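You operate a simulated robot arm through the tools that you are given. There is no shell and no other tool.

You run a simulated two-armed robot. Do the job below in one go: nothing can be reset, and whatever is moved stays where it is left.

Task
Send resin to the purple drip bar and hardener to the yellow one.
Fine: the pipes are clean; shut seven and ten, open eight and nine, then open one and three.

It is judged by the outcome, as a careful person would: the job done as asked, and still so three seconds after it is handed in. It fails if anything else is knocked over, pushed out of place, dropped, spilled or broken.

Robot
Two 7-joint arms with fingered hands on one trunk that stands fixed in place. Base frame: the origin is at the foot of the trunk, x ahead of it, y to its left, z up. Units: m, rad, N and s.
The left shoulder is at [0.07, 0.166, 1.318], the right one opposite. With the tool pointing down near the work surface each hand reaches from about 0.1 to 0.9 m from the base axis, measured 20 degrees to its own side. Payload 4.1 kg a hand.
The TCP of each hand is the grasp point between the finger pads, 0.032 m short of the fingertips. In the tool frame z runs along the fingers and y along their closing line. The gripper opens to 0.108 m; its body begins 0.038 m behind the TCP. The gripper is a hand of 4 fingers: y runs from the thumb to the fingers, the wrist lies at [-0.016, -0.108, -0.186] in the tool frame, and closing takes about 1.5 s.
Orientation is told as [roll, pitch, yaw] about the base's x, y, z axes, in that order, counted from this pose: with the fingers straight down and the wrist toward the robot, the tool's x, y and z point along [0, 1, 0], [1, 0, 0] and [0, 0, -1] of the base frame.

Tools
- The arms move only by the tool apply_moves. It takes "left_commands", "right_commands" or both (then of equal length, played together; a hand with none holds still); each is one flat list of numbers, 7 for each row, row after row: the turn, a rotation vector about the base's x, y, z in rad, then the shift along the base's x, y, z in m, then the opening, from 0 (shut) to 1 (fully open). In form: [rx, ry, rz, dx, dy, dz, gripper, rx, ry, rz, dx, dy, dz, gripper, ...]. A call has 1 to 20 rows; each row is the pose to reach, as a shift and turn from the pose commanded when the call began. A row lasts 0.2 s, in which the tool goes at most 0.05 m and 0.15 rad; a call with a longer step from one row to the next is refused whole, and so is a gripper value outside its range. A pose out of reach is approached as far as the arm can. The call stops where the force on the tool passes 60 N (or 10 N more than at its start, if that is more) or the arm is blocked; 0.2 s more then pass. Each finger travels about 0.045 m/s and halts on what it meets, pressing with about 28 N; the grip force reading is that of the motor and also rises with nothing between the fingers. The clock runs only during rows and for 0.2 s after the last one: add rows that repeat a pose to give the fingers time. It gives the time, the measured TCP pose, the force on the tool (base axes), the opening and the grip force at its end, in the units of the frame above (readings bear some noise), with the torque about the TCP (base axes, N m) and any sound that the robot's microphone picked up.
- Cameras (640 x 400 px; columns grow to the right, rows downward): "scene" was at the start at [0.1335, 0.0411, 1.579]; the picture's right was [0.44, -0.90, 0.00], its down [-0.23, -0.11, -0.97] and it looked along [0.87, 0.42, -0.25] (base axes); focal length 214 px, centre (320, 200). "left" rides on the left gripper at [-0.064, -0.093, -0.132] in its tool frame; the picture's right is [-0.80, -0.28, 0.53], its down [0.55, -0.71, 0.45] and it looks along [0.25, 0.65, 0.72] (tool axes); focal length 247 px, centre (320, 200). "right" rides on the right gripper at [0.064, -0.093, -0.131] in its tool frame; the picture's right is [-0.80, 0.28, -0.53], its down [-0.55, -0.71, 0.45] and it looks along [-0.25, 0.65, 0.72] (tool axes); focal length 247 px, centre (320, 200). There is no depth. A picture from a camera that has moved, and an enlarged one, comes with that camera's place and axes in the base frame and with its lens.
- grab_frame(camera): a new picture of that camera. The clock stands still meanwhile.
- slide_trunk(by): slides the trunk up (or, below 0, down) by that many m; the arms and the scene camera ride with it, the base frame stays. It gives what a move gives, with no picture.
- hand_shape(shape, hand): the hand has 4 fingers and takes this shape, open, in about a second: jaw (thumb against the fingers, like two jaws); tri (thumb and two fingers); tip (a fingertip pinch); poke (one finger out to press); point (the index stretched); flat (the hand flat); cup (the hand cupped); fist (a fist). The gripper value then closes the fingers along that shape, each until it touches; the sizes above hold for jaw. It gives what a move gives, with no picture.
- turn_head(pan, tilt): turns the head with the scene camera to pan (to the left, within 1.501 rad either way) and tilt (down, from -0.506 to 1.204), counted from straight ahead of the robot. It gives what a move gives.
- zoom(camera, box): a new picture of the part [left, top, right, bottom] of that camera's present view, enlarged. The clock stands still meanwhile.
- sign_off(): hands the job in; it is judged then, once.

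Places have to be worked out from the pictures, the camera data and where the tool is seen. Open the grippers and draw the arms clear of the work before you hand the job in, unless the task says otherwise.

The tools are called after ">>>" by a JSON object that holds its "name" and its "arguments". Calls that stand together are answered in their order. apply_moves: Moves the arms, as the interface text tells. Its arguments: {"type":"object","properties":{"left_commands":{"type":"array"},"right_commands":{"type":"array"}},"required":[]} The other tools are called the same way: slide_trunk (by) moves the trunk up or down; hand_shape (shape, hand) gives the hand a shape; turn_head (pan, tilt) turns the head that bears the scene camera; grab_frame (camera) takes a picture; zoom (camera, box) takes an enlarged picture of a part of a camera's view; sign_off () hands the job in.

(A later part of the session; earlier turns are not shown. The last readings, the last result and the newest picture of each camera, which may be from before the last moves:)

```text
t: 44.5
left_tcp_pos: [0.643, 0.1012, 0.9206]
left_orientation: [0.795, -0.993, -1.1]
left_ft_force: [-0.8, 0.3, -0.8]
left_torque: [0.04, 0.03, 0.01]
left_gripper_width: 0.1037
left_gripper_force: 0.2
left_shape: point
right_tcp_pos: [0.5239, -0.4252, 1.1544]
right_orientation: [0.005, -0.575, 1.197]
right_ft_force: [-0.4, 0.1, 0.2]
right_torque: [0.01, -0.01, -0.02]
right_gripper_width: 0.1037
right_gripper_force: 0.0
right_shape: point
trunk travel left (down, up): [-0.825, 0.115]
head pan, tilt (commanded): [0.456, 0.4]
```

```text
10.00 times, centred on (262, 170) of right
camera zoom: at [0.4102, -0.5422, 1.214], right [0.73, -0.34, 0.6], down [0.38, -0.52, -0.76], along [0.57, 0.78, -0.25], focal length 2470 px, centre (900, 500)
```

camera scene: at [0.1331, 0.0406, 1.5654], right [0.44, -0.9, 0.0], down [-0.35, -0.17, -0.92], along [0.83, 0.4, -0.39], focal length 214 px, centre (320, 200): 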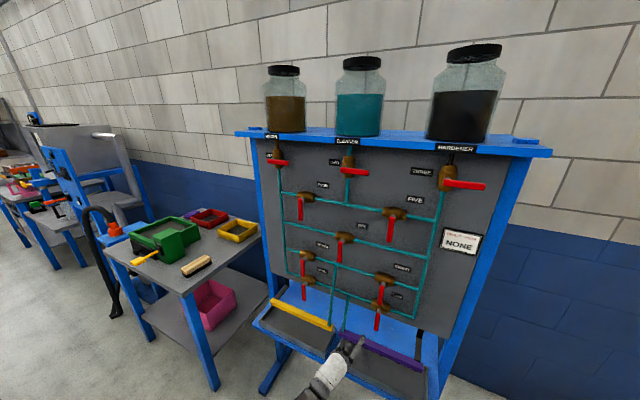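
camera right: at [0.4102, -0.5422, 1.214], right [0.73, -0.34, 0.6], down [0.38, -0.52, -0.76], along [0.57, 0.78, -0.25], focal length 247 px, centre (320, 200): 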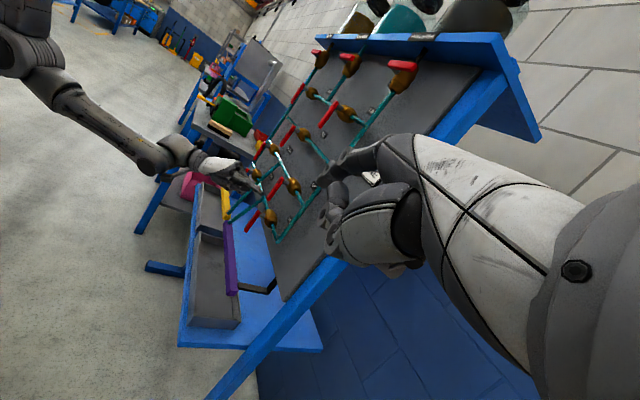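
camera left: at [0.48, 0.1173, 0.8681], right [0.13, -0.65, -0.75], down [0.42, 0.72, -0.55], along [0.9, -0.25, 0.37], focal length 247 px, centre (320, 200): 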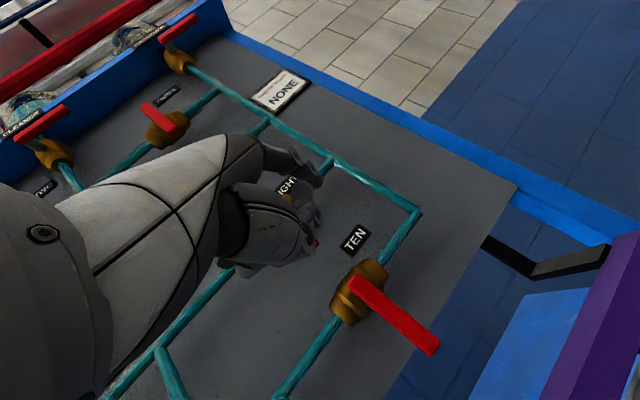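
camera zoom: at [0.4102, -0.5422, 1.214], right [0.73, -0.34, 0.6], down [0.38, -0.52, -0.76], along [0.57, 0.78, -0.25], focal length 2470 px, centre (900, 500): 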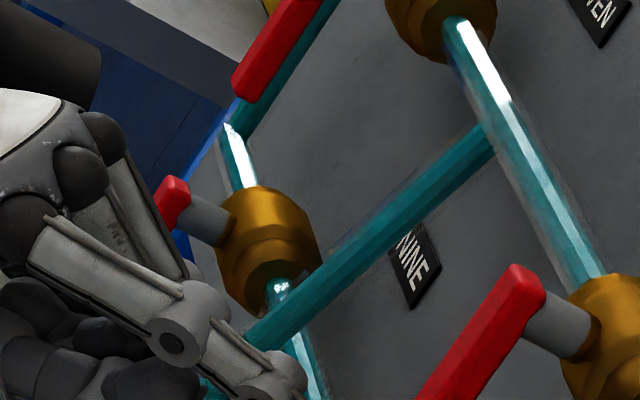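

From the side the index clearly leads and the curled fingers sit some 4 cm behind it, so advancing is safe. I move the fingertip in to x≈0.73, to the right of eight's lever.

>>> {"name": "apply_moves", "arguments": {"left_commands": [0, 0, 0, 0.02, 0, 0, 1, 0, 0, 0, 0.04, 0, 0, 1, 0, 0, 0, 0.055, 0, 0, 1, 0, 0, 0, 0.055, 0, 0, 1]}}

>>> {"name": "zoom", "arguments": {"camera": "right", "box": [200, 130, 328, 210]}}

>>> {"name": "zoom", "arguments": {"camera": "scene", "box": [320, 245, 448, 325]}}

```text
t: 45.5
left_tcp_pos: [0.6976, 0.1, 0.9195]
left_orientation: [0.796, -0.994, -1.1]
left_ft_force: [0.4, -1.0, 0.2]
left_torque: [0.03, 0.01, 0.01]
left_gripper_width: 0.1037
left_gripper_force: 0.1
left_shape: point
right_tcp_pos: [0.5249, -0.4261, 1.1555]
right_orientation: [0.007, -0.578, 1.197]
right_ft_force: [0.1, -1.0, 0.4]
right_torque: [0.02, 0.01, 0.01]
right_gripper_width: 0.1036
right_gripper_force: 0.2
right_shape: point
trunk travel left (down, up): [-0.825, 0.115]
head pan, tilt (commanded): [0.456, 0.4]
```

```text
5.00 times, centred on (264, 170) of right
camera zoom: at [0.4108, -0.5419, 1.2136], right [0.73, -0.34, 0.6], down [0.38, -0.52, -0.76], along [0.57, 0.78, -0.25], focal length 1235 px, centre (600, 350)
```

zoom: 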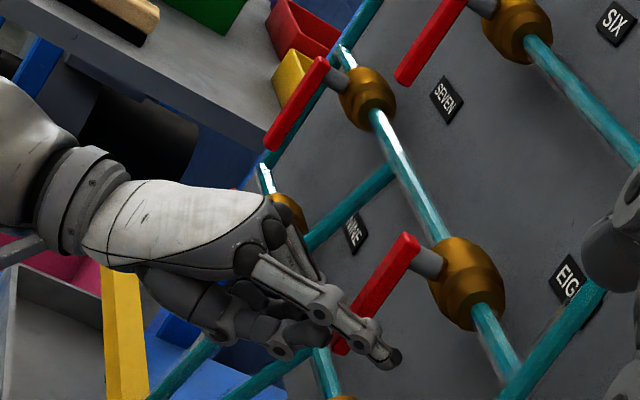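

```text
5.00 times, centred on (384, 285) of scene
camera zoom: at [0.1326, 0.0404, 1.5654], right [0.44, -0.9, 0.0], down [-0.35, -0.17, -0.92], along [0.83, 0.41, -0.39], focal length 1072 px, centre (0, -225)
```

zoom: 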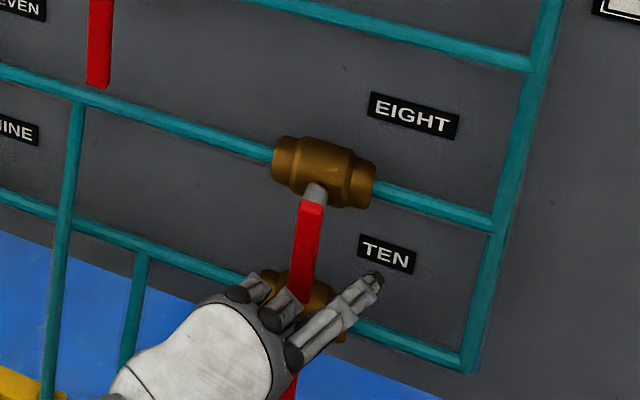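

The fingertip is beside eight's lever at about [0.731, 0.048, 0.962], past the lever plane with nothing touching. I push left along the first half of the arc.

>>> {"name": "apply_moves", "arguments": {"left_commands": [0, 0, 0, 0, 0.015, 0, 1, 0, 0, 0, 0, 0.0285, 0, 1, 0, 0, 0, 0, 0.035, -0.0015, 1, 0, 0, 0, 0, 0.042, -0.003, 1, 0, 0, 0, 0, 0.049, -0.003, 1, 0, 0, 0, 0, 0.056, -0.002, 1, 0, 0, 0, 0, 0.0625, 0, 1, 0, 0, 0, 0, 0.069, 0.002, 1]}}

>>> {"name": "zoom", "arguments": {"camera": "right", "box": [200, 130, 328, 210]}}

>>> {"name": "zoom", "arguments": {"camera": "scene", "box": [320, 245, 448, 325]}}

```text
t: 47.3
left_tcp_pos: [0.6977, 0.1712, 0.9229]
left_orientation: [0.792, -0.993, -1.099]
left_ft_force: [-2.3, -1.5, -0.3]
left_torque: [0.14, -0.1, -0.13]
left_gripper_width: 0.0
left_gripper_force: 0.0
left_shape: point
right_tcp_pos: [0.5261, -0.4248, 1.154]
right_orientation: [0.005, -0.578, 1.195]
right_ft_force: [0.2, 0.6, -0.7]
right_torque: [-0.01, -0.01, -0.02]
right_gripper_width: 0.1038
right_gripper_force: 0.0
right_shape: point
trunk travel left (down, up): [-0.825, 0.115]
head pan, tilt (commanded): [0.456, 0.4]
```

```text
5.00 times, centred on (264, 170) of right
camera zoom: at [0.4108, -0.5419, 1.2136], right [0.73, -0.34, 0.6], down [0.38, -0.52, -0.76], along [0.57, 0.78, -0.25], focal length 1235 px, centre (600, 350)
```

zoom: 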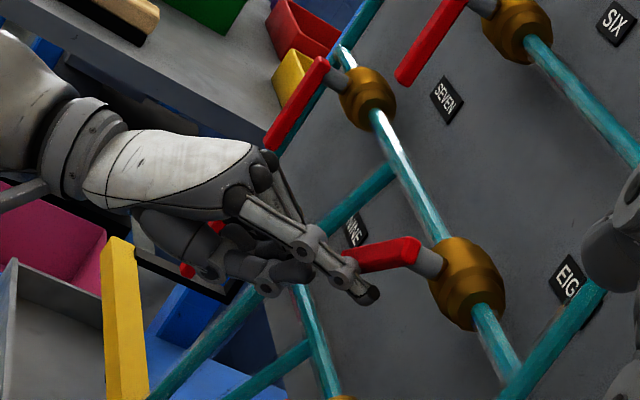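

```text
5.00 times, centred on (384, 285) of scene
camera zoom: at [0.1325, 0.0405, 1.5654], right [0.44, -0.9, 0.0], down [-0.35, -0.17, -0.92], along [0.83, 0.41, -0.39], focal length 1072 px, centre (0, -225)
```

zoom: 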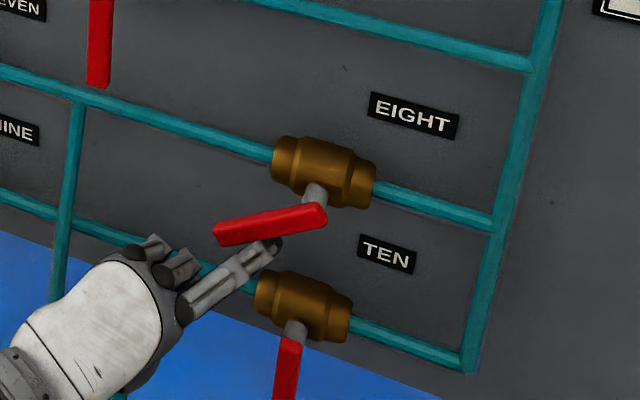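

Eight's lever is past halfway and moving easily. I continue up along the arc to horizontal.

>>> {"name": "apply_moves", "arguments": {"left_commands": [0, 0, 0, 0, 0.006, 0.0034, 1, 0, 0, 0, 0, 0.0116, 0.0075, 1, 0, 0, 0, 0, 0.0166, 0.0124, 1, 0, 0, 0, 0, 0.0209, 0.0178, 1, 0, 0, 0, 0, 0.0246, 0.0238, 1, 0, 0, 0, 0, 0.0273, 0.0301, 1, 0, 0, 0, 0, 0.028, 0.033, 1, 0, 0, 0, 0, 0.028, 0.033, 1]}}

>>> {"name": "zoom", "arguments": {"camera": "right", "box": [200, 130, 328, 210]}}

>>> {"name": "zoom", "arguments": {"camera": "scene", "box": [320, 245, 448, 325]}}

```text
t: 49.1
left_tcp_pos: [0.6976, 0.198, 0.9544]
left_orientation: [0.792, -0.994, -1.097]
left_ft_force: [-3.9, -2.4, -8.9]
left_torque: [0.51, -0.03, -0.17]
left_gripper_width: 0.1037
left_gripper_force: 0.0
left_shape: point
right_tcp_pos: [0.5269, -0.4269, 1.154]
right_orientation: [0.007, -0.579, 1.196]
right_ft_force: [0.3, 0.6, -0.3]
right_torque: [0.0, -0.04, 0.02]
right_gripper_width: 0.1038
right_gripper_force: 0.0
right_shape: point
trunk travel left (down, up): [-0.825, 0.115]
head pan, tilt (commanded): [0.456, 0.4]
```

```text
5.00 times, centred on (264, 170) of right
camera zoom: at [0.4115, -0.542, 1.2133], right [0.73, -0.34, 0.6], down [0.38, -0.52, -0.76], along [0.57, 0.78, -0.25], focal length 1235 px, centre (600, 350)
```

zoom: 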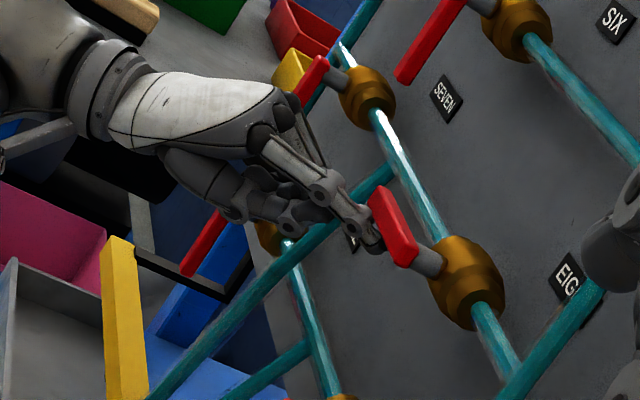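

```text
5.00 times, centred on (384, 285) of scene
camera zoom: at [0.1336, 0.0404, 1.5653], right [0.44, -0.9, 0.0], down [-0.35, -0.17, -0.92], along [0.83, 0.41, -0.39], focal length 1072 px, centre (0, -225)
```

zoom: 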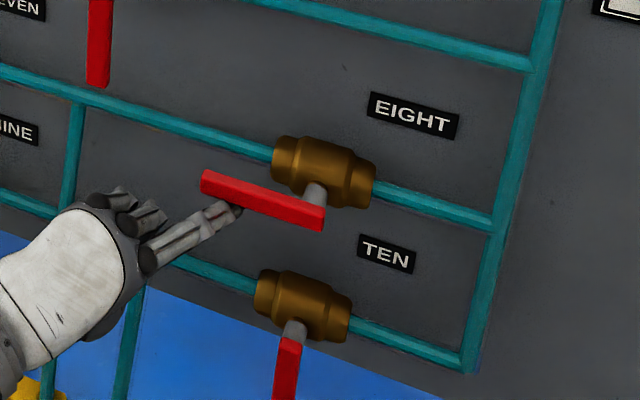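

Eight's lever is now parallel to its pipe, with about 9 N of resistance. I press a touch more to confirm the stop, then drop the finger clear and withdraw.

>>> {"name": "apply_moves", "arguments": {"left_commands": [0, 0, 0, 0, 0, 0.004, 1, 0, 0, 0, 0, 0, 0.007, 1, 0, 0, 0, 0, 0, 0.007, 1]}}

>>> {"name": "zoom", "arguments": {"camera": "scene", "box": [320, 245, 448, 325]}}

```text
t: 49.9
left_tcp_pos: [0.6972, 0.198, 0.9615]
left_orientation: [0.793, -0.992, -1.097]
left_ft_force: [-8.9, -5.4, -14.9]
left_torque: [0.91, -0.16, -0.57]
left_gripper_width: 0.1038
left_gripper_force: 0.1
left_shape: point
right_tcp_pos: [0.5257, -0.4255, 1.1529]
right_orientation: [0.006, -0.576, 1.195]
right_ft_force: [0.3, -0.8, -0.6]
right_torque: [0.02, 0.0, -0.02]
right_gripper_width: 0.1035
right_gripper_force: 0.1
right_shape: point
trunk travel left (down, up): [-0.825, 0.115]
head pan, tilt (commanded): [0.456, 0.4]
```

```text
5.00 times, centred on (384, 285) of scene
camera zoom: at [0.1336, 0.04, 1.5652], right [0.44, -0.9, 0.0], down [-0.35, -0.17, -0.92], along [0.83, 0.41, -0.39], focal length 1072 px, centre (0, -225)
```

zoom: 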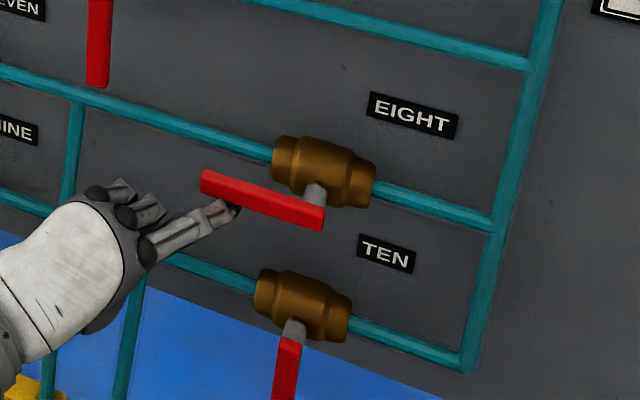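

Eight did not move further under 15 N, so it is open on its stop. I drop the finger clear, withdraw, square the hand up again, and move to the right of nine's lever, short of the lever plane.

>>> {"name": "apply_moves", "arguments": {"left_commands": [0, 0, 0, 0, 0, -0.012, 1, 0, 0, 0, 0, 0, -0.025, 1, 0, 0, 0, -0.037, 0, -0.025, 1, 0, 0, 0, -0.074, 0, -0.025, 1, -0.0986, 0.02, 0.0986, -0.074, 0.03, -0.05, 1, -0.1972, 0.04, 0.1972, -0.074, 0.06, -0.075, 1, -0.2959, 0.06, 0.2959, -0.074, 0.09, -0.1, 1, -0.3945, 0.08, 0.3945, -0.074, 0.12, -0.125, 1, -0.3945, 0.08, 0.3945, -0.074, 0.15, -0.15, 1, -0.3945, 0.08, 0.3945, -0.074, 0.1775, -0.1775, 1, -0.3945, 0.08, 0.3945, -0.074, 0.1775, -0.1775, 1]}}

>>> {"name": "zoom", "arguments": {"camera": "scene", "box": [320, 245, 448, 325]}}

>>> {"name": "zoom", "arguments": {"camera": "scene", "box": [250, 245, 378, 325]}}

>>> {"name": "zoom", "arguments": {"camera": "right", "box": [200, 120, 328, 200]}}

>>> {"name": "grab_frame", "arguments": {"camera": "left"}}

```text
t: 52.3
left_tcp_pos: [0.6236, 0.3736, 0.7849]
left_orientation: [0.002, -1.139, 0.007]
left_ft_force: [0.3, -0.1, -0.2]
left_torque: [0.02, 0.0, 0.01]
left_gripper_width: 0.1038
left_gripper_force: 0.2
left_shape: point
right_tcp_pos: [0.5254, -0.4265, 1.1539]
right_orientation: [0.006, -0.579, 1.195]
right_ft_force: [-0.3, 0.1, 0.2]
right_torque: [0.0, -0.01, 0.0]
right_gripper_width: 0.1038
right_gripper_force: 0.0
right_shape: point
trunk travel left (down, up): [-0.825, 0.115]
head pan, tilt (commanded): [0.456, 0.4]
```

```text
5.00 times, centred on (384, 285) of scene
camera zoom: at [0.1323, 0.0393, 1.5655], right [0.44, -0.9, 0.0], down [-0.35, -0.17, -0.92], along [0.83, 0.41, -0.39], focal length 1072 px, centre (0, -225)
```

zoom: 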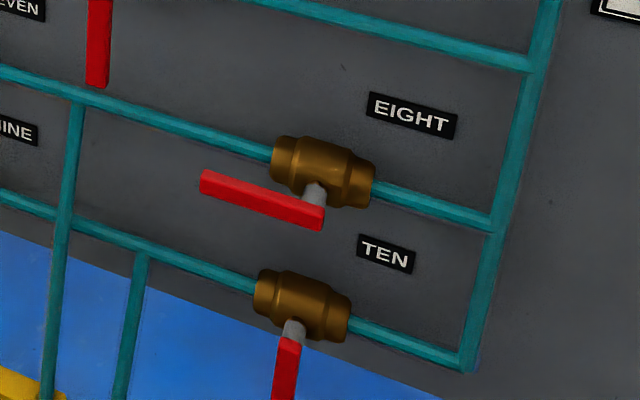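

```text
5.00 times, centred on (314, 285) of scene
camera zoom: at [0.1323, 0.0393, 1.5655], right [0.44, -0.9, 0.0], down [-0.35, -0.17, -0.92], along [0.83, 0.41, -0.39], focal length 1072 px, centre (350, -225)
```

zoom: 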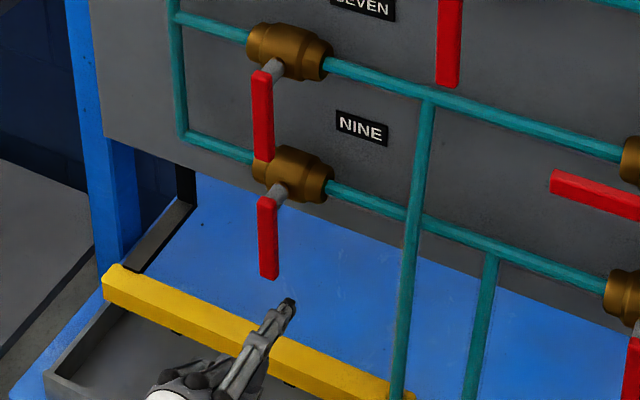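

```text
5.00 times, centred on (264, 160) of right
camera zoom: at [0.4105, -0.5428, 1.2133], right [0.73, -0.34, 0.6], down [0.38, -0.52, -0.76], along [0.57, 0.78, -0.25], focal length 1235 px, centre (600, 400)
```

zoom: 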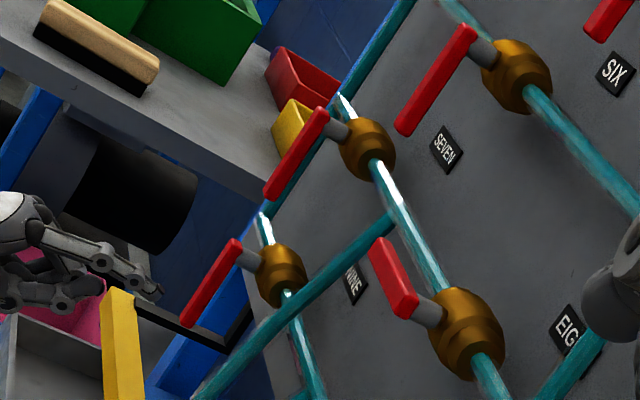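

```text
taken
camera left: at [0.4666, 0.309, 0.7561], right [0.37, -0.79, -0.48], down [0.11, 0.55, -0.83], along [0.92, 0.26, 0.29], focal length 247 px, centre (320, 200)
```

left: 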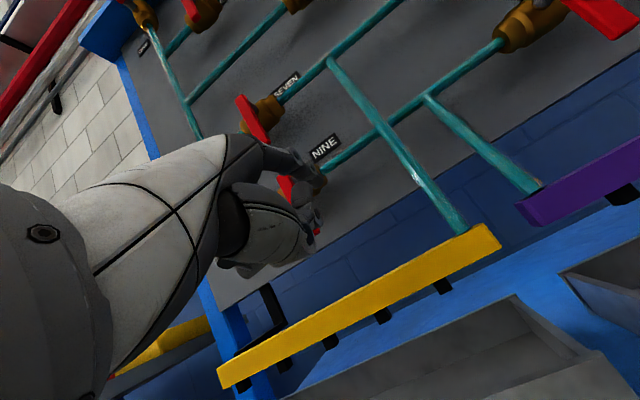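

Eight stays open, and the fingertip is at about [0.675, 0.36, 0.839], to the right of nine's lever (y 0.406, z 0.80–0.89). I advance through the lever plane and push left along the first half of the arc.

>>> {"name": "apply_moves", "arguments": {"left_commands": [0, 0, 0, 0.03, 0, -0.003, 1, 0, 0, 0, 0.058, 0, -0.006, 1, 0, 0, 0, 0.058, 0.015, -0.0065, 1, 0, 0, 0, 0.058, 0.0295, -0.007, 1, 0, 0, 0, 0.058, 0.036, -0.0085, 1, 0, 0, 0, 0.058, 0.043, -0.0095, 1, 0, 0, 0, 0.058, 0.05, -0.0095, 1, 0, 0, 0, 0.058, 0.0565, -0.0085, 1, 0, 0, 0, 0.058, 0.063, -0.006, 1, 0, 0, 0, 0.058, 0.0695, -0.0035, 1]}}

>>> {"name": "zoom", "arguments": {"camera": "scene", "box": [250, 245, 378, 325]}}

>>> {"name": "zoom", "arguments": {"camera": "right", "box": [200, 120, 328, 200]}}

```text
t: 54.5
left_tcp_pos: [0.6811, 0.4454, 0.7827]
left_orientation: [0.001, -1.138, 0.009]
left_ft_force: [0.0, -0.8, -1.1]
left_torque: [0.07, 0.04, -0.04]
left_gripper_width: 0.0
left_gripper_force: 0.1
left_shape: point
right_tcp_pos: [0.5257, -0.4259, 1.1555]
right_orientation: [0.007, -0.577, 1.196]
right_ft_force: [-0.6, 1.3, 1.2]
right_torque: [0.02, -0.01, -0.01]
right_gripper_width: 0.1037
right_gripper_force: 0.0
right_shape: point
trunk travel left (down, up): [-0.825, 0.115]
head pan, tilt (commanded): [0.456, 0.4]
```

```text
5.00 times, centred on (314, 285) of scene
camera zoom: at [0.1328, 0.0408, 1.5654], right [0.44, -0.9, 0.0], down [-0.35, -0.17, -0.92], along [0.83, 0.4, -0.39], focal length 1072 px, centre (350, -225)
```

zoom: 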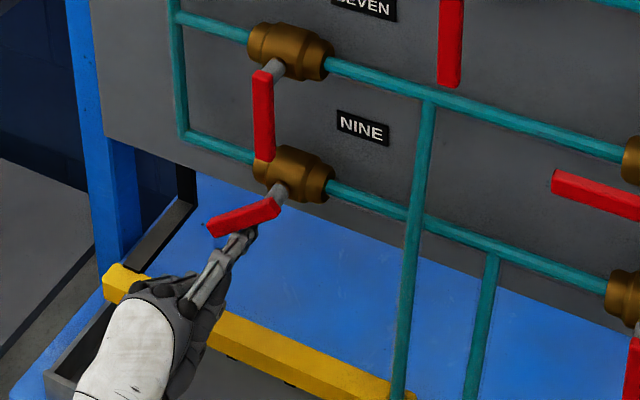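

```text
5.00 times, centred on (264, 160) of right
camera zoom: at [0.411, -0.5417, 1.2137], right [0.73, -0.34, 0.6], down [0.38, -0.52, -0.76], along [0.57, 0.78, -0.25], focal length 1235 px, centre (600, 400)
```

zoom: 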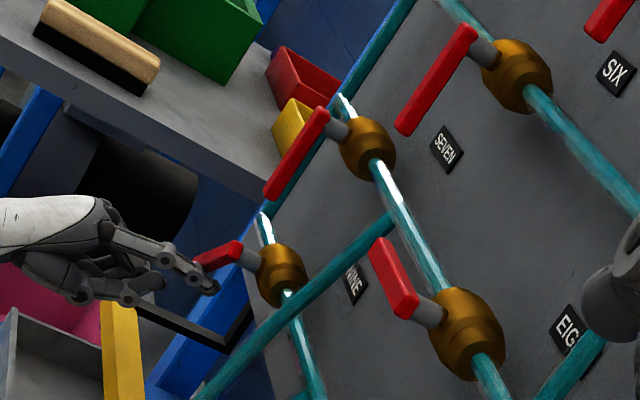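

Nine's lever follows and is halfway. I continue up along its arc to horizontal, ending with a slight press against the stop.

>>> {"name": "apply_moves", "arguments": {"left_commands": [0, 0, 0, 0, 0.006, 0.0035, 1, 0, 0, 0, 0, 0.0115, 0.0075, 1, 0, 0, 0, 0, 0.016, 0.0125, 1, 0, 0, 0, 0, 0.02, 0.018, 1, 0, 0, 0, 0, 0.0235, 0.024, 1, 0, 0, 0, 0, 0.026, 0.0305, 1, 0, 0, 0, 0, 0.0265, 0.034, 1, 0, 0, 0, 0, 0.0265, 0.038, 1, 0, 0, 0, 0, 0.0265, 0.038, 1]}}

>>> {"name": "zoom", "arguments": {"camera": "scene", "box": [250, 245, 378, 325]}}

>>> {"name": "zoom", "arguments": {"camera": "right", "box": [200, 120, 328, 200]}}

```text
t: 56.5
left_tcp_pos: [0.6811, 0.4711, 0.8171]
left_orientation: [0.0, -1.138, 0.01]
left_ft_force: [-6.5, -2.6, -9.0]
left_torque: [0.3, -0.08, -0.2]
left_gripper_width: 0.1037
left_gripper_force: 0.1
left_shape: point
right_tcp_pos: [0.5264, -0.4263, 1.1555]
right_orientation: [0.008, -0.578, 1.195]
right_ft_force: [-1.1, -0.4, 0.2]
right_torque: [0.03, -0.03, 0.02]
right_gripper_width: 0.1038
right_gripper_force: 0.0
right_shape: point
trunk travel left (down, up): [-0.825, 0.115]
head pan, tilt (commanded): [0.456, 0.4]
```

```text
5.00 times, centred on (314, 285) of scene
camera zoom: at [0.1331, 0.041, 1.5653], right [0.44, -0.9, 0.0], down [-0.35, -0.17, -0.92], along [0.83, 0.4, -0.39], focal length 1072 px, centre (350, -225)
```

zoom: 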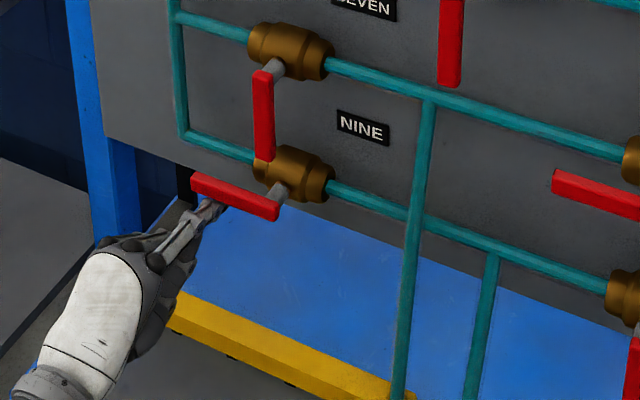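

```text
5.00 times, centred on (264, 160) of right
camera zoom: at [0.4113, -0.5415, 1.2136], right [0.73, -0.34, 0.6], down [0.38, -0.52, -0.76], along [0.57, 0.78, -0.25], focal length 1235 px, centre (600, 400)
```

zoom: 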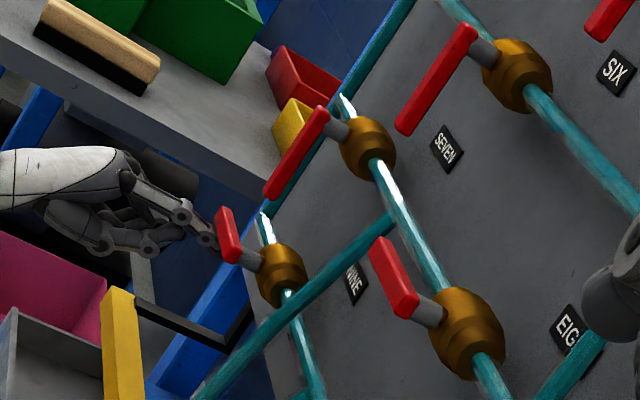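

Nine is on its stop and parallel to its pipe, so seven and ten are shut and eight and nine open. I drop the finger clear of nine, withdraw, and rise well in front of the panel toward valve one.

>>> {"name": "apply_moves", "arguments": {"left_commands": [0, 0, 0, 0, 0, -0.015, 1, 0, 0, 0, 0, 0, -0.028, 1, 0, 0, 0, -0.035, 0, -0.028, 1, 0, 0, 0, -0.075, 0, -0.028, 1, 0, 0, 0, -0.08, 0.001, 0.018, 1, 0, 0, 0, -0.08, 0.002, 0.064, 1, 0, 0, 0, -0.08, 0.003, 0.11, 1, 0, 0, 0, -0.08, 0.004, 0.156, 1, 0, 0, 0, -0.08, 0.005, 0.202, 1, 0, 0, 0, -0.08, 0.006, 0.248, 1, 0, 0, 0, -0.08, 0.007, 0.294, 1, 0, 0, 0, -0.08, 0.008, 0.34, 1, 0, 0, 0, -0.08, 0.009, 0.386, 1, 0, 0, 0, -0.08, 0.01, 0.432, 1, 0, 0, 0, -0.08, 0.01, 0.478, 1, 0, 0, 0, -0.08, 0.01, 0.524, 1, 0, 0, 0, -0.08, 0.01, 0.57, 1, 0, 0, 0, -0.07, 0.01, 0.578, 1, 0, 0, 0, -0.06, 0.01, 0.578, 1, 0, 0, 0, -0.06, 0.01, 0.578, 1]}}

>>> {"name": "grab_frame", "arguments": {"camera": "scene"}}

>>> {"name": "zoom", "arguments": {"camera": "scene", "box": [250, 225, 378, 305]}}

>>> {"name": "zoom", "arguments": {"camera": "scene", "box": [230, 120, 358, 200]}}

>>> {"name": "grab_frame", "arguments": {"camera": "left"}}

```text
t: 60.7
left_tcp_pos: [0.6203, 0.4799, 1.3973]
left_orientation: [0.003, -1.141, 0.008]
left_ft_force: [0.4, 0.0, -0.1]
left_torque: [-0.01, 0.0, 0.0]
left_gripper_width: 0.1037
left_gripper_force: 0.1
left_shape: point
right_tcp_pos: [0.5256, -0.426, 1.1552]
right_orientation: [0.006, -0.579, 1.196]
right_ft_force: [-0.5, 0.0, 0.2]
right_torque: [-0.01, 0.01, 0.01]
right_gripper_width: 0.1038
right_gripper_force: 0.1
right_shape: point
trunk travel left (down, up): [-0.825, 0.115]
head pan, tilt (commanded): [0.456, 0.4]
```

```text
taken
camera scene: at [0.1323, 0.0405, 1.5655], right [0.44, -0.9, 0.0], down [-0.35, -0.17, -0.92], along [0.83, 0.41, -0.39], focal length 214 px, centre (320, 200)
```

scene: 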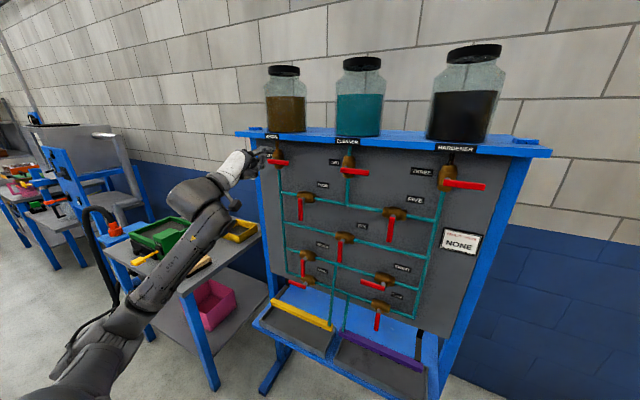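

```text
5.00 times, centred on (314, 265) of scene
camera zoom: at [0.1323, 0.0405, 1.5655], right [0.44, -0.9, 0.0], down [-0.35, -0.17, -0.92], along [0.83, 0.41, -0.39], focal length 1072 px, centre (350, -125)
```

zoom: 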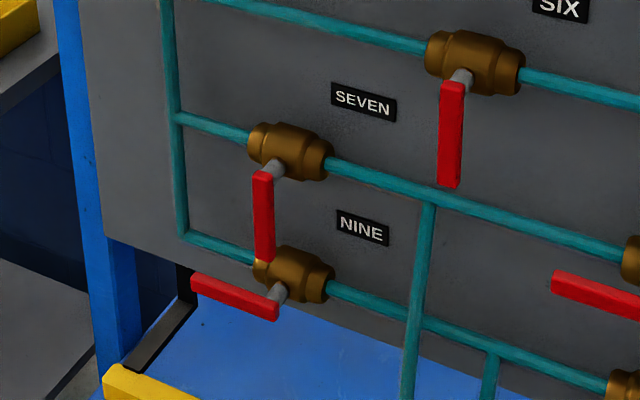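

```text
5.00 times, centred on (294, 160) of scene
camera zoom: at [0.1323, 0.0405, 1.5655], right [0.44, -0.9, 0.0], down [-0.35, -0.17, -0.92], along [0.83, 0.41, -0.39], focal length 1072 px, centre (450, 400)
```

zoom: 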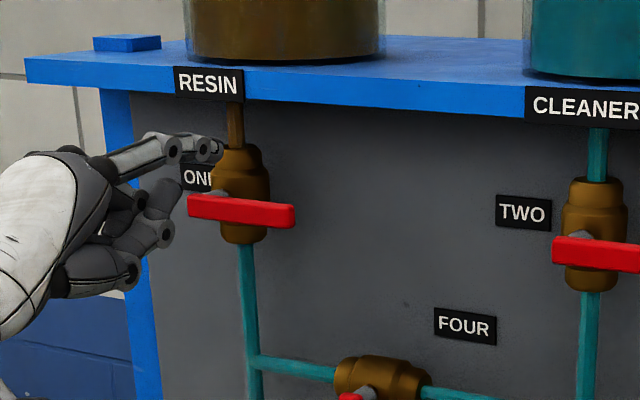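

```text
taken
camera left: at [0.4634, 0.4151, 1.3683], right [0.37, -0.79, -0.48], down [0.11, 0.55, -0.83], along [0.92, 0.26, 0.29], focal length 247 px, centre (320, 200)
```

left: 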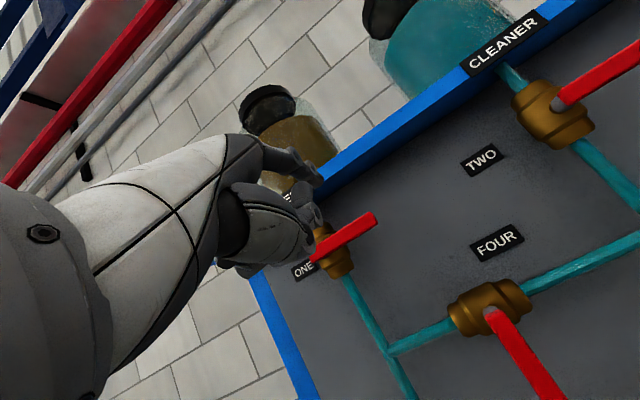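

Seven is down, nine and eight lie along their pipes, and ten is down. Valve one's lever runs from y 0.444 to 0.529 at z≈1.40, and the fingertip is at about [0.672, 0.466, 1.45]. I lower slightly to stay under the shelf label, advance, and push the lever down along the first half of the arc.

>>> {"name": "apply_moves", "arguments": {"left_commands": [0, 0, 0, 0, 0, -0.013, 1, 0, 0, 0, 0.03, 0, -0.013, 1, 0, 0, 0, 0.061, 0, -0.013, 1, 0, 0, 0, 0.061, -0.0005, -0.024, 1, 0, 0, 0, 0.061, -0.001, -0.0345, 1, 0, 0, 0, 0.061, -0.0026, -0.0418, 1, 0, 0, 0, 0.061, -0.0032, -0.0492, 1, 0, 0, 0, 0.061, -0.0029, -0.0567, 1, 0, 0, 0, 0.061, -0.0016, -0.0641, 1, 0, 0, 0, 0.061, 0.0007, -0.0713, 1, 0, 0, 0, 0.061, 0.0038, -0.0781, 1]}}

>>> {"name": "zoom", "arguments": {"camera": "scene", "box": [230, 120, 358, 200]}}

>>> {"name": "grab_frame", "arguments": {"camera": "left"}}

```text
t: 63.1
left_tcp_pos: [0.6823, 0.4856, 1.3215]
left_orientation: [0.001, -1.14, 0.006]
left_ft_force: [-0.1, 0.1, 0.5]
left_torque: [0.05, -0.01, 0.0]
left_gripper_width: 0.0002
left_gripper_force: 0.2
left_shape: point
right_tcp_pos: [0.5255, -0.4261, 1.155]
right_orientation: [0.006, -0.576, 1.196]
right_ft_force: [0.2, 0.2, 0.2]
right_torque: [0.02, -0.01, 0.0]
right_gripper_width: 0.1039
right_gripper_force: 0.1
right_shape: point
trunk travel left (down, up): [-0.825, 0.115]
head pan, tilt (commanded): [0.456, 0.4]
```

```text
5.00 times, centred on (294, 160) of scene
camera zoom: at [0.1326, 0.0406, 1.5654], right [0.44, -0.9, 0.0], down [-0.35, -0.17, -0.92], along [0.83, 0.4, -0.39], focal length 1072 px, centre (450, 400)
```

zoom: 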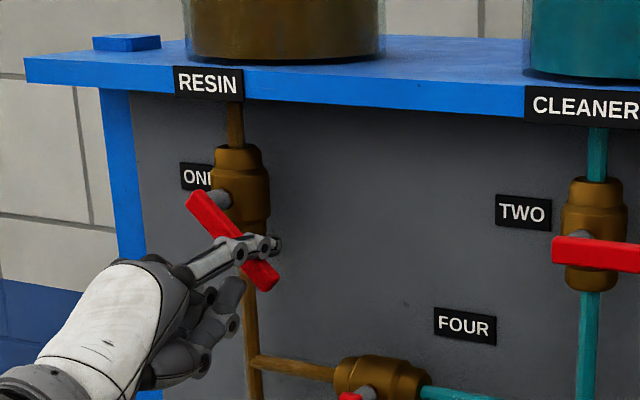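

```text
taken
camera left: at [0.5255, 0.4206, 1.2911], right [0.37, -0.79, -0.48], down [0.11, 0.55, -0.83], along [0.92, 0.26, 0.29], focal length 247 px, centre (320, 200)
```

left: 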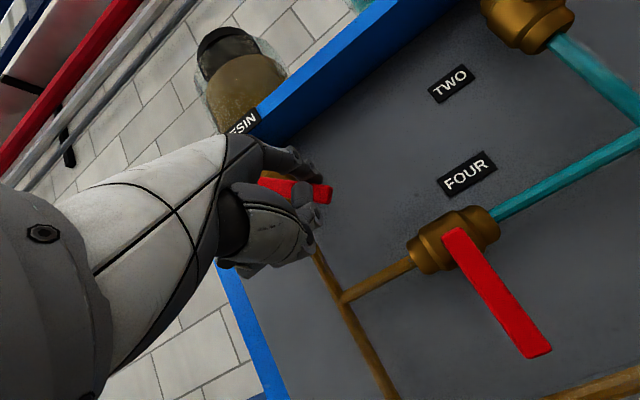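

Valve one's lever is halfway round and the left pipe is already turning resin-brown. I continue the arc until the lever points straight down.

>>> {"name": "apply_moves", "arguments": {"left_commands": [0, 0, 0, 0, 0.004, -0.0063, 1, 0, 0, 0, 0, 0.0088, -0.012, 1, 0, 0, 0, 0, 0.0144, -0.0171, 1, 0, 0, 0, 0, 0.0205, -0.0214, 1, 0, 0, 0, 0, 0.0271, -0.0248, 1, 0, 0, 0, 0, 0.0342, -0.0274, 1, 0, 0, 0, 0, 0.039, -0.028, 1, 0, 0, 0, 0, 0.043, -0.028, 1, 0, 0, 0, 0, 0.043, -0.028, 1]}}

>>> {"name": "zoom", "arguments": {"camera": "scene", "box": [230, 120, 358, 200]}}

>>> {"name": "grab_frame", "arguments": {"camera": "scene"}}

```text
t: 65.1
left_tcp_pos: [0.6828, 0.5236, 1.2933]
left_orientation: [0.004, -1.14, 0.004]
left_ft_force: [-2.3, -6.9, -0.4]
left_torque: [0.43, -0.07, -0.27]
left_gripper_width: 0.0
left_gripper_force: 0.0
left_shape: point
right_tcp_pos: [0.5256, -0.4271, 1.154]
right_orientation: [0.006, -0.579, 1.196]
right_ft_force: [-0.1, -0.8, -0.6]
right_torque: [-0.01, -0.02, -0.03]
right_gripper_width: 0.1035
right_gripper_force: 0.1
right_shape: point
trunk travel left (down, up): [-0.825, 0.115]
head pan, tilt (commanded): [0.456, 0.4]
```

```text
5.00 times, centred on (294, 160) of scene
camera zoom: at [0.1325, 0.0384, 1.5655], right [0.44, -0.9, 0.0], down [-0.35, -0.17, -0.92], along [0.83, 0.41, -0.39], focal length 1072 px, centre (450, 400)
```

zoom: 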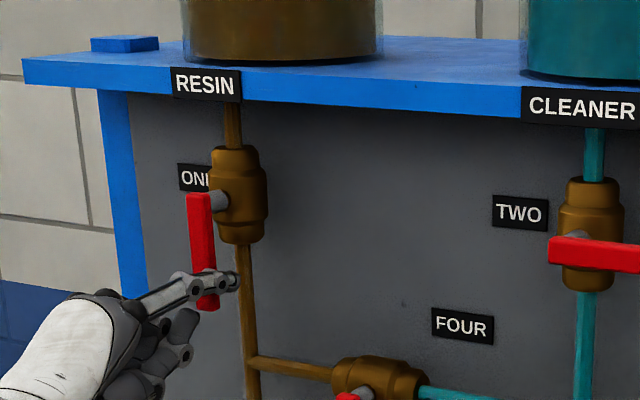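

```text
taken
camera scene: at [0.1325, 0.0384, 1.5655], right [0.44, -0.9, 0.0], down [-0.35, -0.17, -0.92], along [0.83, 0.41, -0.39], focal length 214 px, centre (320, 200)
```

scene: 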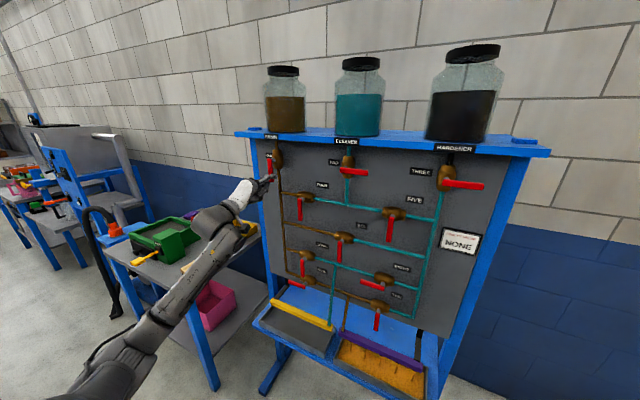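

Valve one is fully down on its stop, and resin now shows along the left pipe, through nine and onto the purple bar's tray. I withdraw the left finger and bring the right hand round to valve three, yawed left and rolled to mirror what worked on the left, stopping short of the panel.

>>> {"name": "apply_moves", "arguments": {"left_commands": [0, 0, 0, 0, -0.015, 0, 1, 0, 0, 0, 0, -0.03, 0, 1, 0, 0, 0, -0.04, -0.03, 0, 1, 0, 0, 0, -0.08, -0.03, 0, 1, 0, 0, 0, -0.11, -0.02, 0, 1, 0, 0, 0, -0.13, 0, 0, 1, 0, 0, 0, -0.14, 0.02, 0, 1, 0, 0, 0, -0.14, 0.02, 0, 1, 0, 0, 0, -0.14, 0.02, 0, 1, 0, 0, 0, -0.14, 0.02, 0, 1, 0, 0, 0, -0.14, 0.02, 0, 1], "right_commands": [0.0157, -0.0703, -0.0646, 0.011, 0.0305, 0.0245, 1, 0.0314, -0.1406, -0.1292, 0.0221, 0.061, 0.049, 1, 0.0471, -0.2109, -0.1938, 0.0331, 0.0915, 0.0735, 1, 0.0628, -0.2812, -0.2584, 0.0442, 0.122, 0.098, 1, 0.0786, -0.3515, -0.323, 0.0552, 0.1525, 0.1225, 1, 0.0943, -0.4217, -0.3876, 0.0663, 0.183, 0.147, 1, 0.11, -0.492, -0.4522, 0.0773, 0.2135, 0.1715, 1, 0.1257, -0.5623, -0.5168, 0.0884, 0.244, 0.196, 1, 0.1414, -0.6326, -0.5814, 0.0994, 0.2745, 0.2205, 1, 0.1571, -0.7029, -0.646, 0.1105, 0.305, 0.245, 1, 0.1571, -0.7029, -0.646, 0.1105, 0.305, 0.245, 1]}}

>>> {"name": "turn_head", "arguments": {"pan": 0.1, "tilt": 0.35}}

>>> {"name": "grab_frame", "arguments": {"camera": "scene"}}

>>> {"name": "grab_frame", "arguments": {"camera": "right"}}

```text
t: 67.5
left_tcp_pos: [0.5427, 0.5467, 1.2919]
left_orientation: [0.003, -1.139, 0.007]
left_ft_force: [-0.8, 0.0, 0.3]
left_torque: [-0.04, -0.01, 0.03]
left_gripper_width: 0.1037
left_gripper_force: 0.1
left_shape: point
right_tcp_pos: [0.6373, -0.1206, 1.4005]
right_orientation: [-0.831, -1.02, 1.149]
right_ft_force: [-0.2, 1.1, 0.0]
right_torque: [0.01, -0.01, 0.01]
right_gripper_width: 0.1037
right_gripper_force: 0.1
right_shape: point
trunk travel left (down, up): [-0.825, 0.115]
head pan, tilt (commanded): [0.456, 0.4]
```

```text
t: 68.4
left_tcp_pos: [0.5434, 0.5485, 1.2911]
left_orientation: [-0.001, -1.139, 0.009]
left_ft_force: [0.9, -0.7, -0.4]
left_torque: [-0.05, -0.05, 0.02]
left_gripper_width: 0.1036
left_gripper_force: 0.0
left_shape: point
right_tcp_pos: [0.6382, -0.118, 1.4002]
right_orientation: [-0.828, -1.02, 1.151]
right_ft_force: [0.1, -0.5, -0.3]
right_torque: [0.0, -0.03, 0.03]
right_gripper_width: 0.1039
right_gripper_force: 0.1
right_shape: point
trunk travel left (down, up): [-0.825, 0.115]
head pan, tilt (commanded): [0.099, 0.351]
```

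```text
taken
camera scene: at [0.1424, 0.0097, 1.5699], right [0.1, -0.99, 0.0], down [-0.34, -0.03, -0.94], along [0.93, 0.09, -0.34], focal length 214 px, centre (320, 200)
```

scene: 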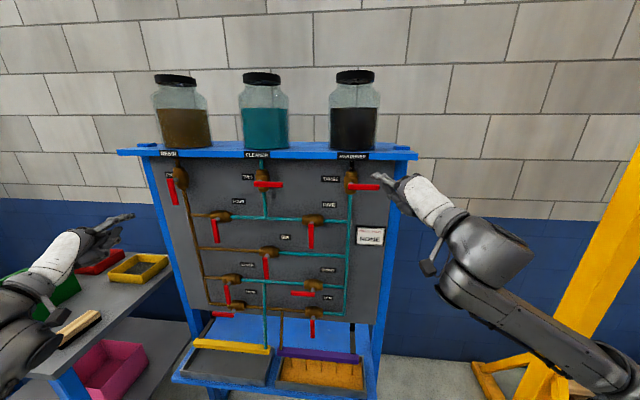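

```text
taken
camera right: at [0.475, -0.1378, 1.342], right [-0.13, -0.66, 0.74], down [0.45, -0.7, -0.55], along [0.88, 0.26, 0.39], focal length 247 px, centre (320, 200)
```

right: 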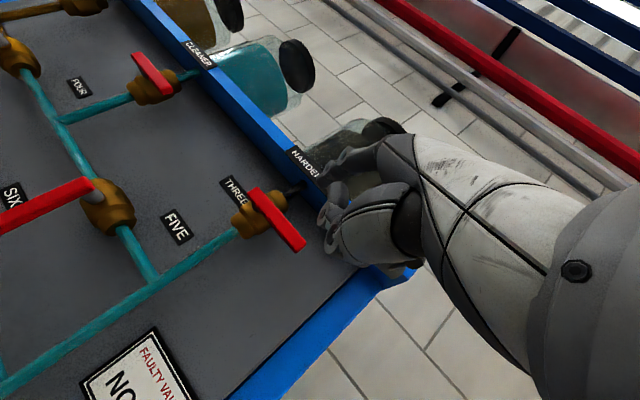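

The right hand reached its pose exactly, and the frontal view shows every lever clearly. I enlarge valve three and the right fingertip.

>>> {"name": "zoom", "arguments": {"camera": "scene", "box": [310, 145, 438, 225]}}

>>> {"name": "zoom", "arguments": {"camera": "scene", "box": [150, 140, 390, 290]}}

>>> {"name": "zoom", "arguments": {"camera": "scene", "box": [170, 250, 378, 380]}}

```text
5.00 times, centred on (374, 185) of scene
camera zoom: at [0.1424, 0.0097, 1.5699], right [0.1, -0.99, 0.0], down [-0.34, -0.03, -0.94], along [0.93, 0.09, -0.34], focal length 1072 px, centre (50, 275)
```

zoom: 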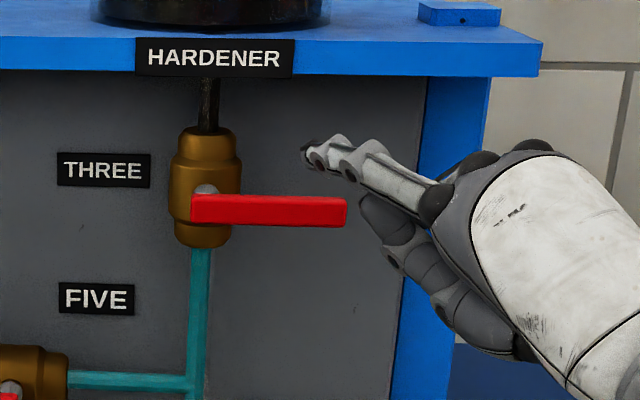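

```text
2.67 times, centred on (270, 215) of scene
camera zoom: at [0.1424, 0.0097, 1.5699], right [0.1, -0.99, 0.0], down [-0.34, -0.03, -0.94], along [0.93, 0.09, -0.34], focal length 572 px, centre (453, 160)
```

zoom: 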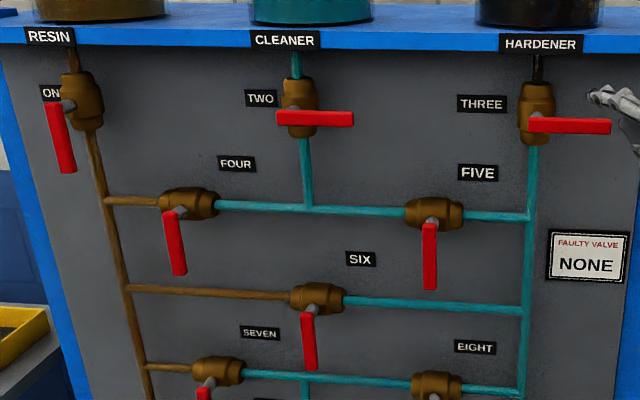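

```text
3.08 times, centred on (274, 315) of scene
camera zoom: at [0.1424, 0.0097, 1.5699], right [0.1, -0.99, 0.0], down [-0.34, -0.03, -0.94], along [0.93, 0.09, -0.34], focal length 660 px, centre (462, -154)
```

zoom: 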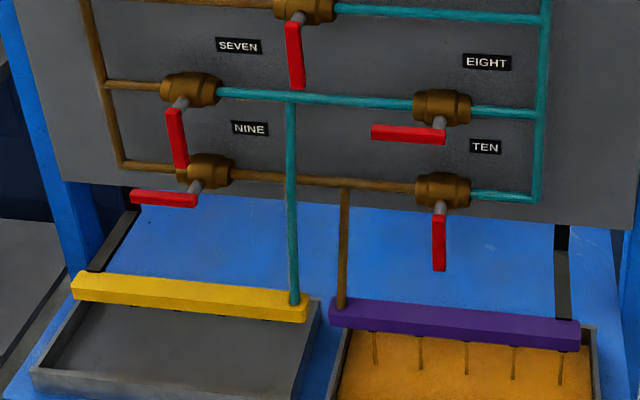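

The fingertip is at about [0.672, -0.067, 1.445], above three's lever (y -0.012 to -0.096, z≈1.40). Resin is reaching only the purple bar. I lower slightly under the label, advance, and push three's lever down through the first half of its turn.

>>> {"name": "apply_moves", "arguments": {"right_commands": [0, 0, 0, 0, -0.002, -0.008, 1, 0, 0, 0, 0.03, -0.005, -0.008, 1, 0, 0, 0, 0.06, -0.005, -0.008, 1, 0, 0, 0, 0.06, -0.005, -0.018, 1, 0, 0, 0, 0.06, -0.005, -0.0285, 1, 0, 0, 0, 0.06, -0.0068, -0.0354, 1, 0, 0, 0, 0.06, -0.0076, -0.0426, 1, 0, 0, 0, 0.06, -0.0075, -0.0497, 1, 0, 0, 0, 0.06, -0.0065, -0.0568, 1, 0, 0, 0, 0.06, -0.0046, -0.0637, 1, 0, 0, 0, 0.06, -0.0018, -0.0703, 1]}}

>>> {"name": "zoom", "arguments": {"camera": "scene", "box": [310, 145, 438, 225]}}

>>> {"name": "grab_frame", "arguments": {"camera": "right"}}

```text
t: 70.8
left_tcp_pos: [0.5427, 0.5482, 1.2913]
left_orientation: [0.0, -1.139, 0.006]
left_ft_force: [-0.6, 0.0, -0.2]
left_torque: [0.0, -0.01, 0.02]
left_gripper_width: 0.1036
left_gripper_force: 0.0
left_shape: point
right_tcp_pos: [0.695, -0.1238, 1.3269]
right_orientation: [-0.827, -1.02, 1.15]
right_ft_force: [-0.2, -0.2, 0.4]
right_torque: [0.07, -0.02, 0.01]
right_gripper_width: 0.0
right_gripper_force: 0.0
right_shape: point
trunk travel left (down, up): [-0.825, 0.115]
head pan, tilt (commanded): [0.099, 0.351]
```

```text
5.00 times, centred on (374, 185) of scene
camera zoom: at [0.1421, 0.0093, 1.5699], right [0.1, -1.0, 0.0], down [-0.34, -0.03, -0.94], along [0.93, 0.09, -0.34], focal length 1072 px, centre (50, 275)
```

zoom: 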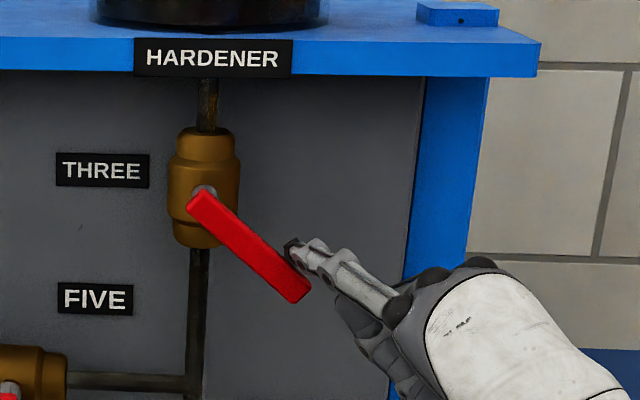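

```text
taken
camera right: at [0.5332, -0.1422, 1.2705], right [-0.13, -0.66, 0.74], down [0.45, -0.7, -0.55], along [0.88, 0.26, 0.39], focal length 247 px, centre (320, 200)
```

right: 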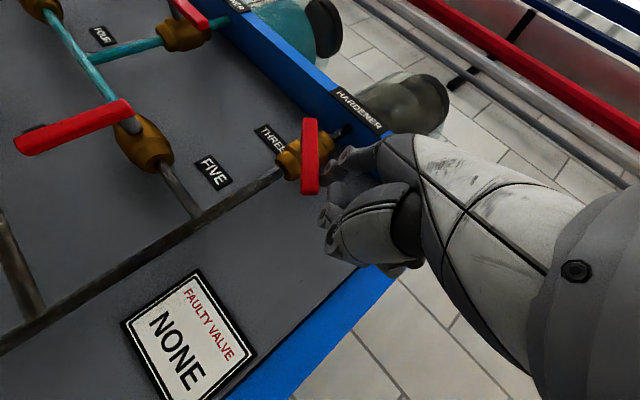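

Three's lever is at about 45° and the hardener line is filling. I continue the arc to vertical with a slight press at the stop.

>>> {"name": "apply_moves", "arguments": {"right_commands": [0, 0, 0, 0, 0.0036, -0.0062, 1, 0, 0, 0, 0, 0.0081, -0.0117, 1, 0, 0, 0, 0, 0.0132, -0.0167, 1, 0, 0, 0, 0, 0.0189, -0.021, 1, 0, 0, 0, 0, 0.0251, -0.0246, 1, 0, 0, 0, 0, 0.0318, -0.0272, 1, 0, 0, 0, 0, 0.0364, -0.028, 1, 0, 0, 0, 0, 0.04, -0.028, 1, 0, 0, 0, 0, 0.04, -0.028, 1]}}

>>> {"name": "zoom", "arguments": {"camera": "scene", "box": [310, 145, 438, 225]}}

>>> {"name": "grab_frame", "arguments": {"camera": "scene"}}

```text
t: 72.8
left_tcp_pos: [0.5434, 0.5479, 1.2918]
left_orientation: [0.002, -1.14, 0.005]
left_ft_force: [-0.7, 0.3, 0.1]
left_torque: [-0.02, -0.02, -0.03]
left_gripper_width: 0.1037
left_gripper_force: 0.0
left_shape: point
right_tcp_pos: [0.6963, -0.0841, 1.3002]
right_orientation: [-0.825, -1.021, 1.148]
right_ft_force: [0.7, -3.3, 0.2]
right_torque: [0.14, -0.03, -0.1]
right_gripper_width: 0.1036
right_gripper_force: 0.1
right_shape: point
trunk travel left (down, up): [-0.825, 0.115]
head pan, tilt (commanded): [0.099, 0.351]
```

```text
5.00 times, centred on (374, 185) of scene
camera zoom: at [0.1422, 0.0083, 1.5699], right [0.1, -1.0, 0.0], down [-0.34, -0.03, -0.94], along [0.93, 0.09, -0.34], focal length 1072 px, centre (50, 275)
```

zoom: 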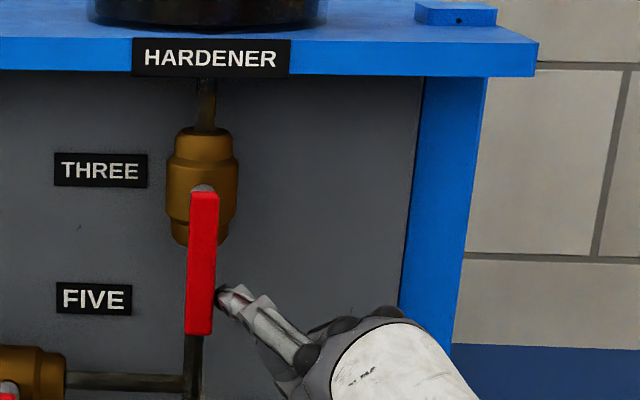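

```text
taken
camera scene: at [0.1422, 0.0083, 1.5699], right [0.1, -1.0, 0.0], down [-0.34, -0.03, -0.94], along [0.93, 0.09, -0.34], focal length 214 px, centre (320, 200)
```

scene: 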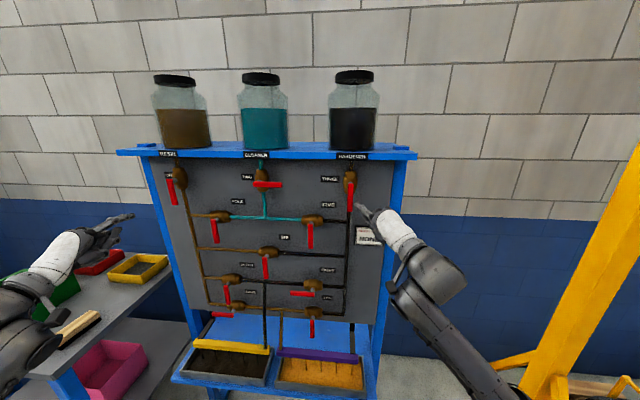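

Hardener is now reaching the yellow bar's tray. Three's lever looks within a degree of vertical, so I press a few millimetres more to seat it on its stop.

>>> {"name": "apply_moves", "arguments": {"right_commands": [0, 0, 0, 0, 0.004, 0, 1, 0, 0, 0, 0, 0.008, 0, 1, 0, 0, 0, 0, 0.008, 0, 1]}}

>>> {"name": "zoom", "arguments": {"camera": "scene", "box": [310, 145, 438, 225]}}

```text
t: 73.6
left_tcp_pos: [0.5429, 0.5463, 1.2944]
left_orientation: [0.006, -1.14, 0.003]
left_ft_force: [-0.9, 0.7, 0.4]
left_torque: [-0.03, -0.02, 0.02]
left_gripper_width: 0.1035
left_gripper_force: 0.0
left_shape: point
right_tcp_pos: [0.6956, -0.0772, 1.3013]
right_orientation: [-0.826, -1.022, 1.148]
right_ft_force: [-0.5, -11.0, 0.1]
right_torque: [0.56, -0.02, -0.32]
right_gripper_width: 0.1035
right_gripper_force: 0.0
right_shape: point
trunk travel left (down, up): [-0.825, 0.115]
head pan, tilt (commanded): [0.099, 0.351]
```

```text
5.00 times, centred on (374, 185) of scene
camera zoom: at [0.142, 0.006, 1.57], right [0.1, -1.0, 0.0], down [-0.34, -0.03, -0.94], along [0.93, 0.09, -0.34], focal length 1072 px, centre (50, 275)
```

zoom: 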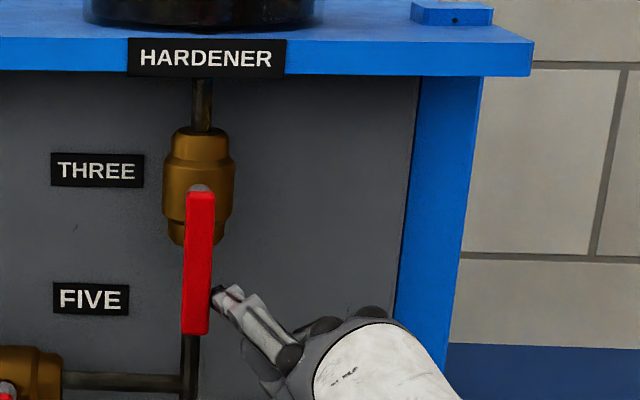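

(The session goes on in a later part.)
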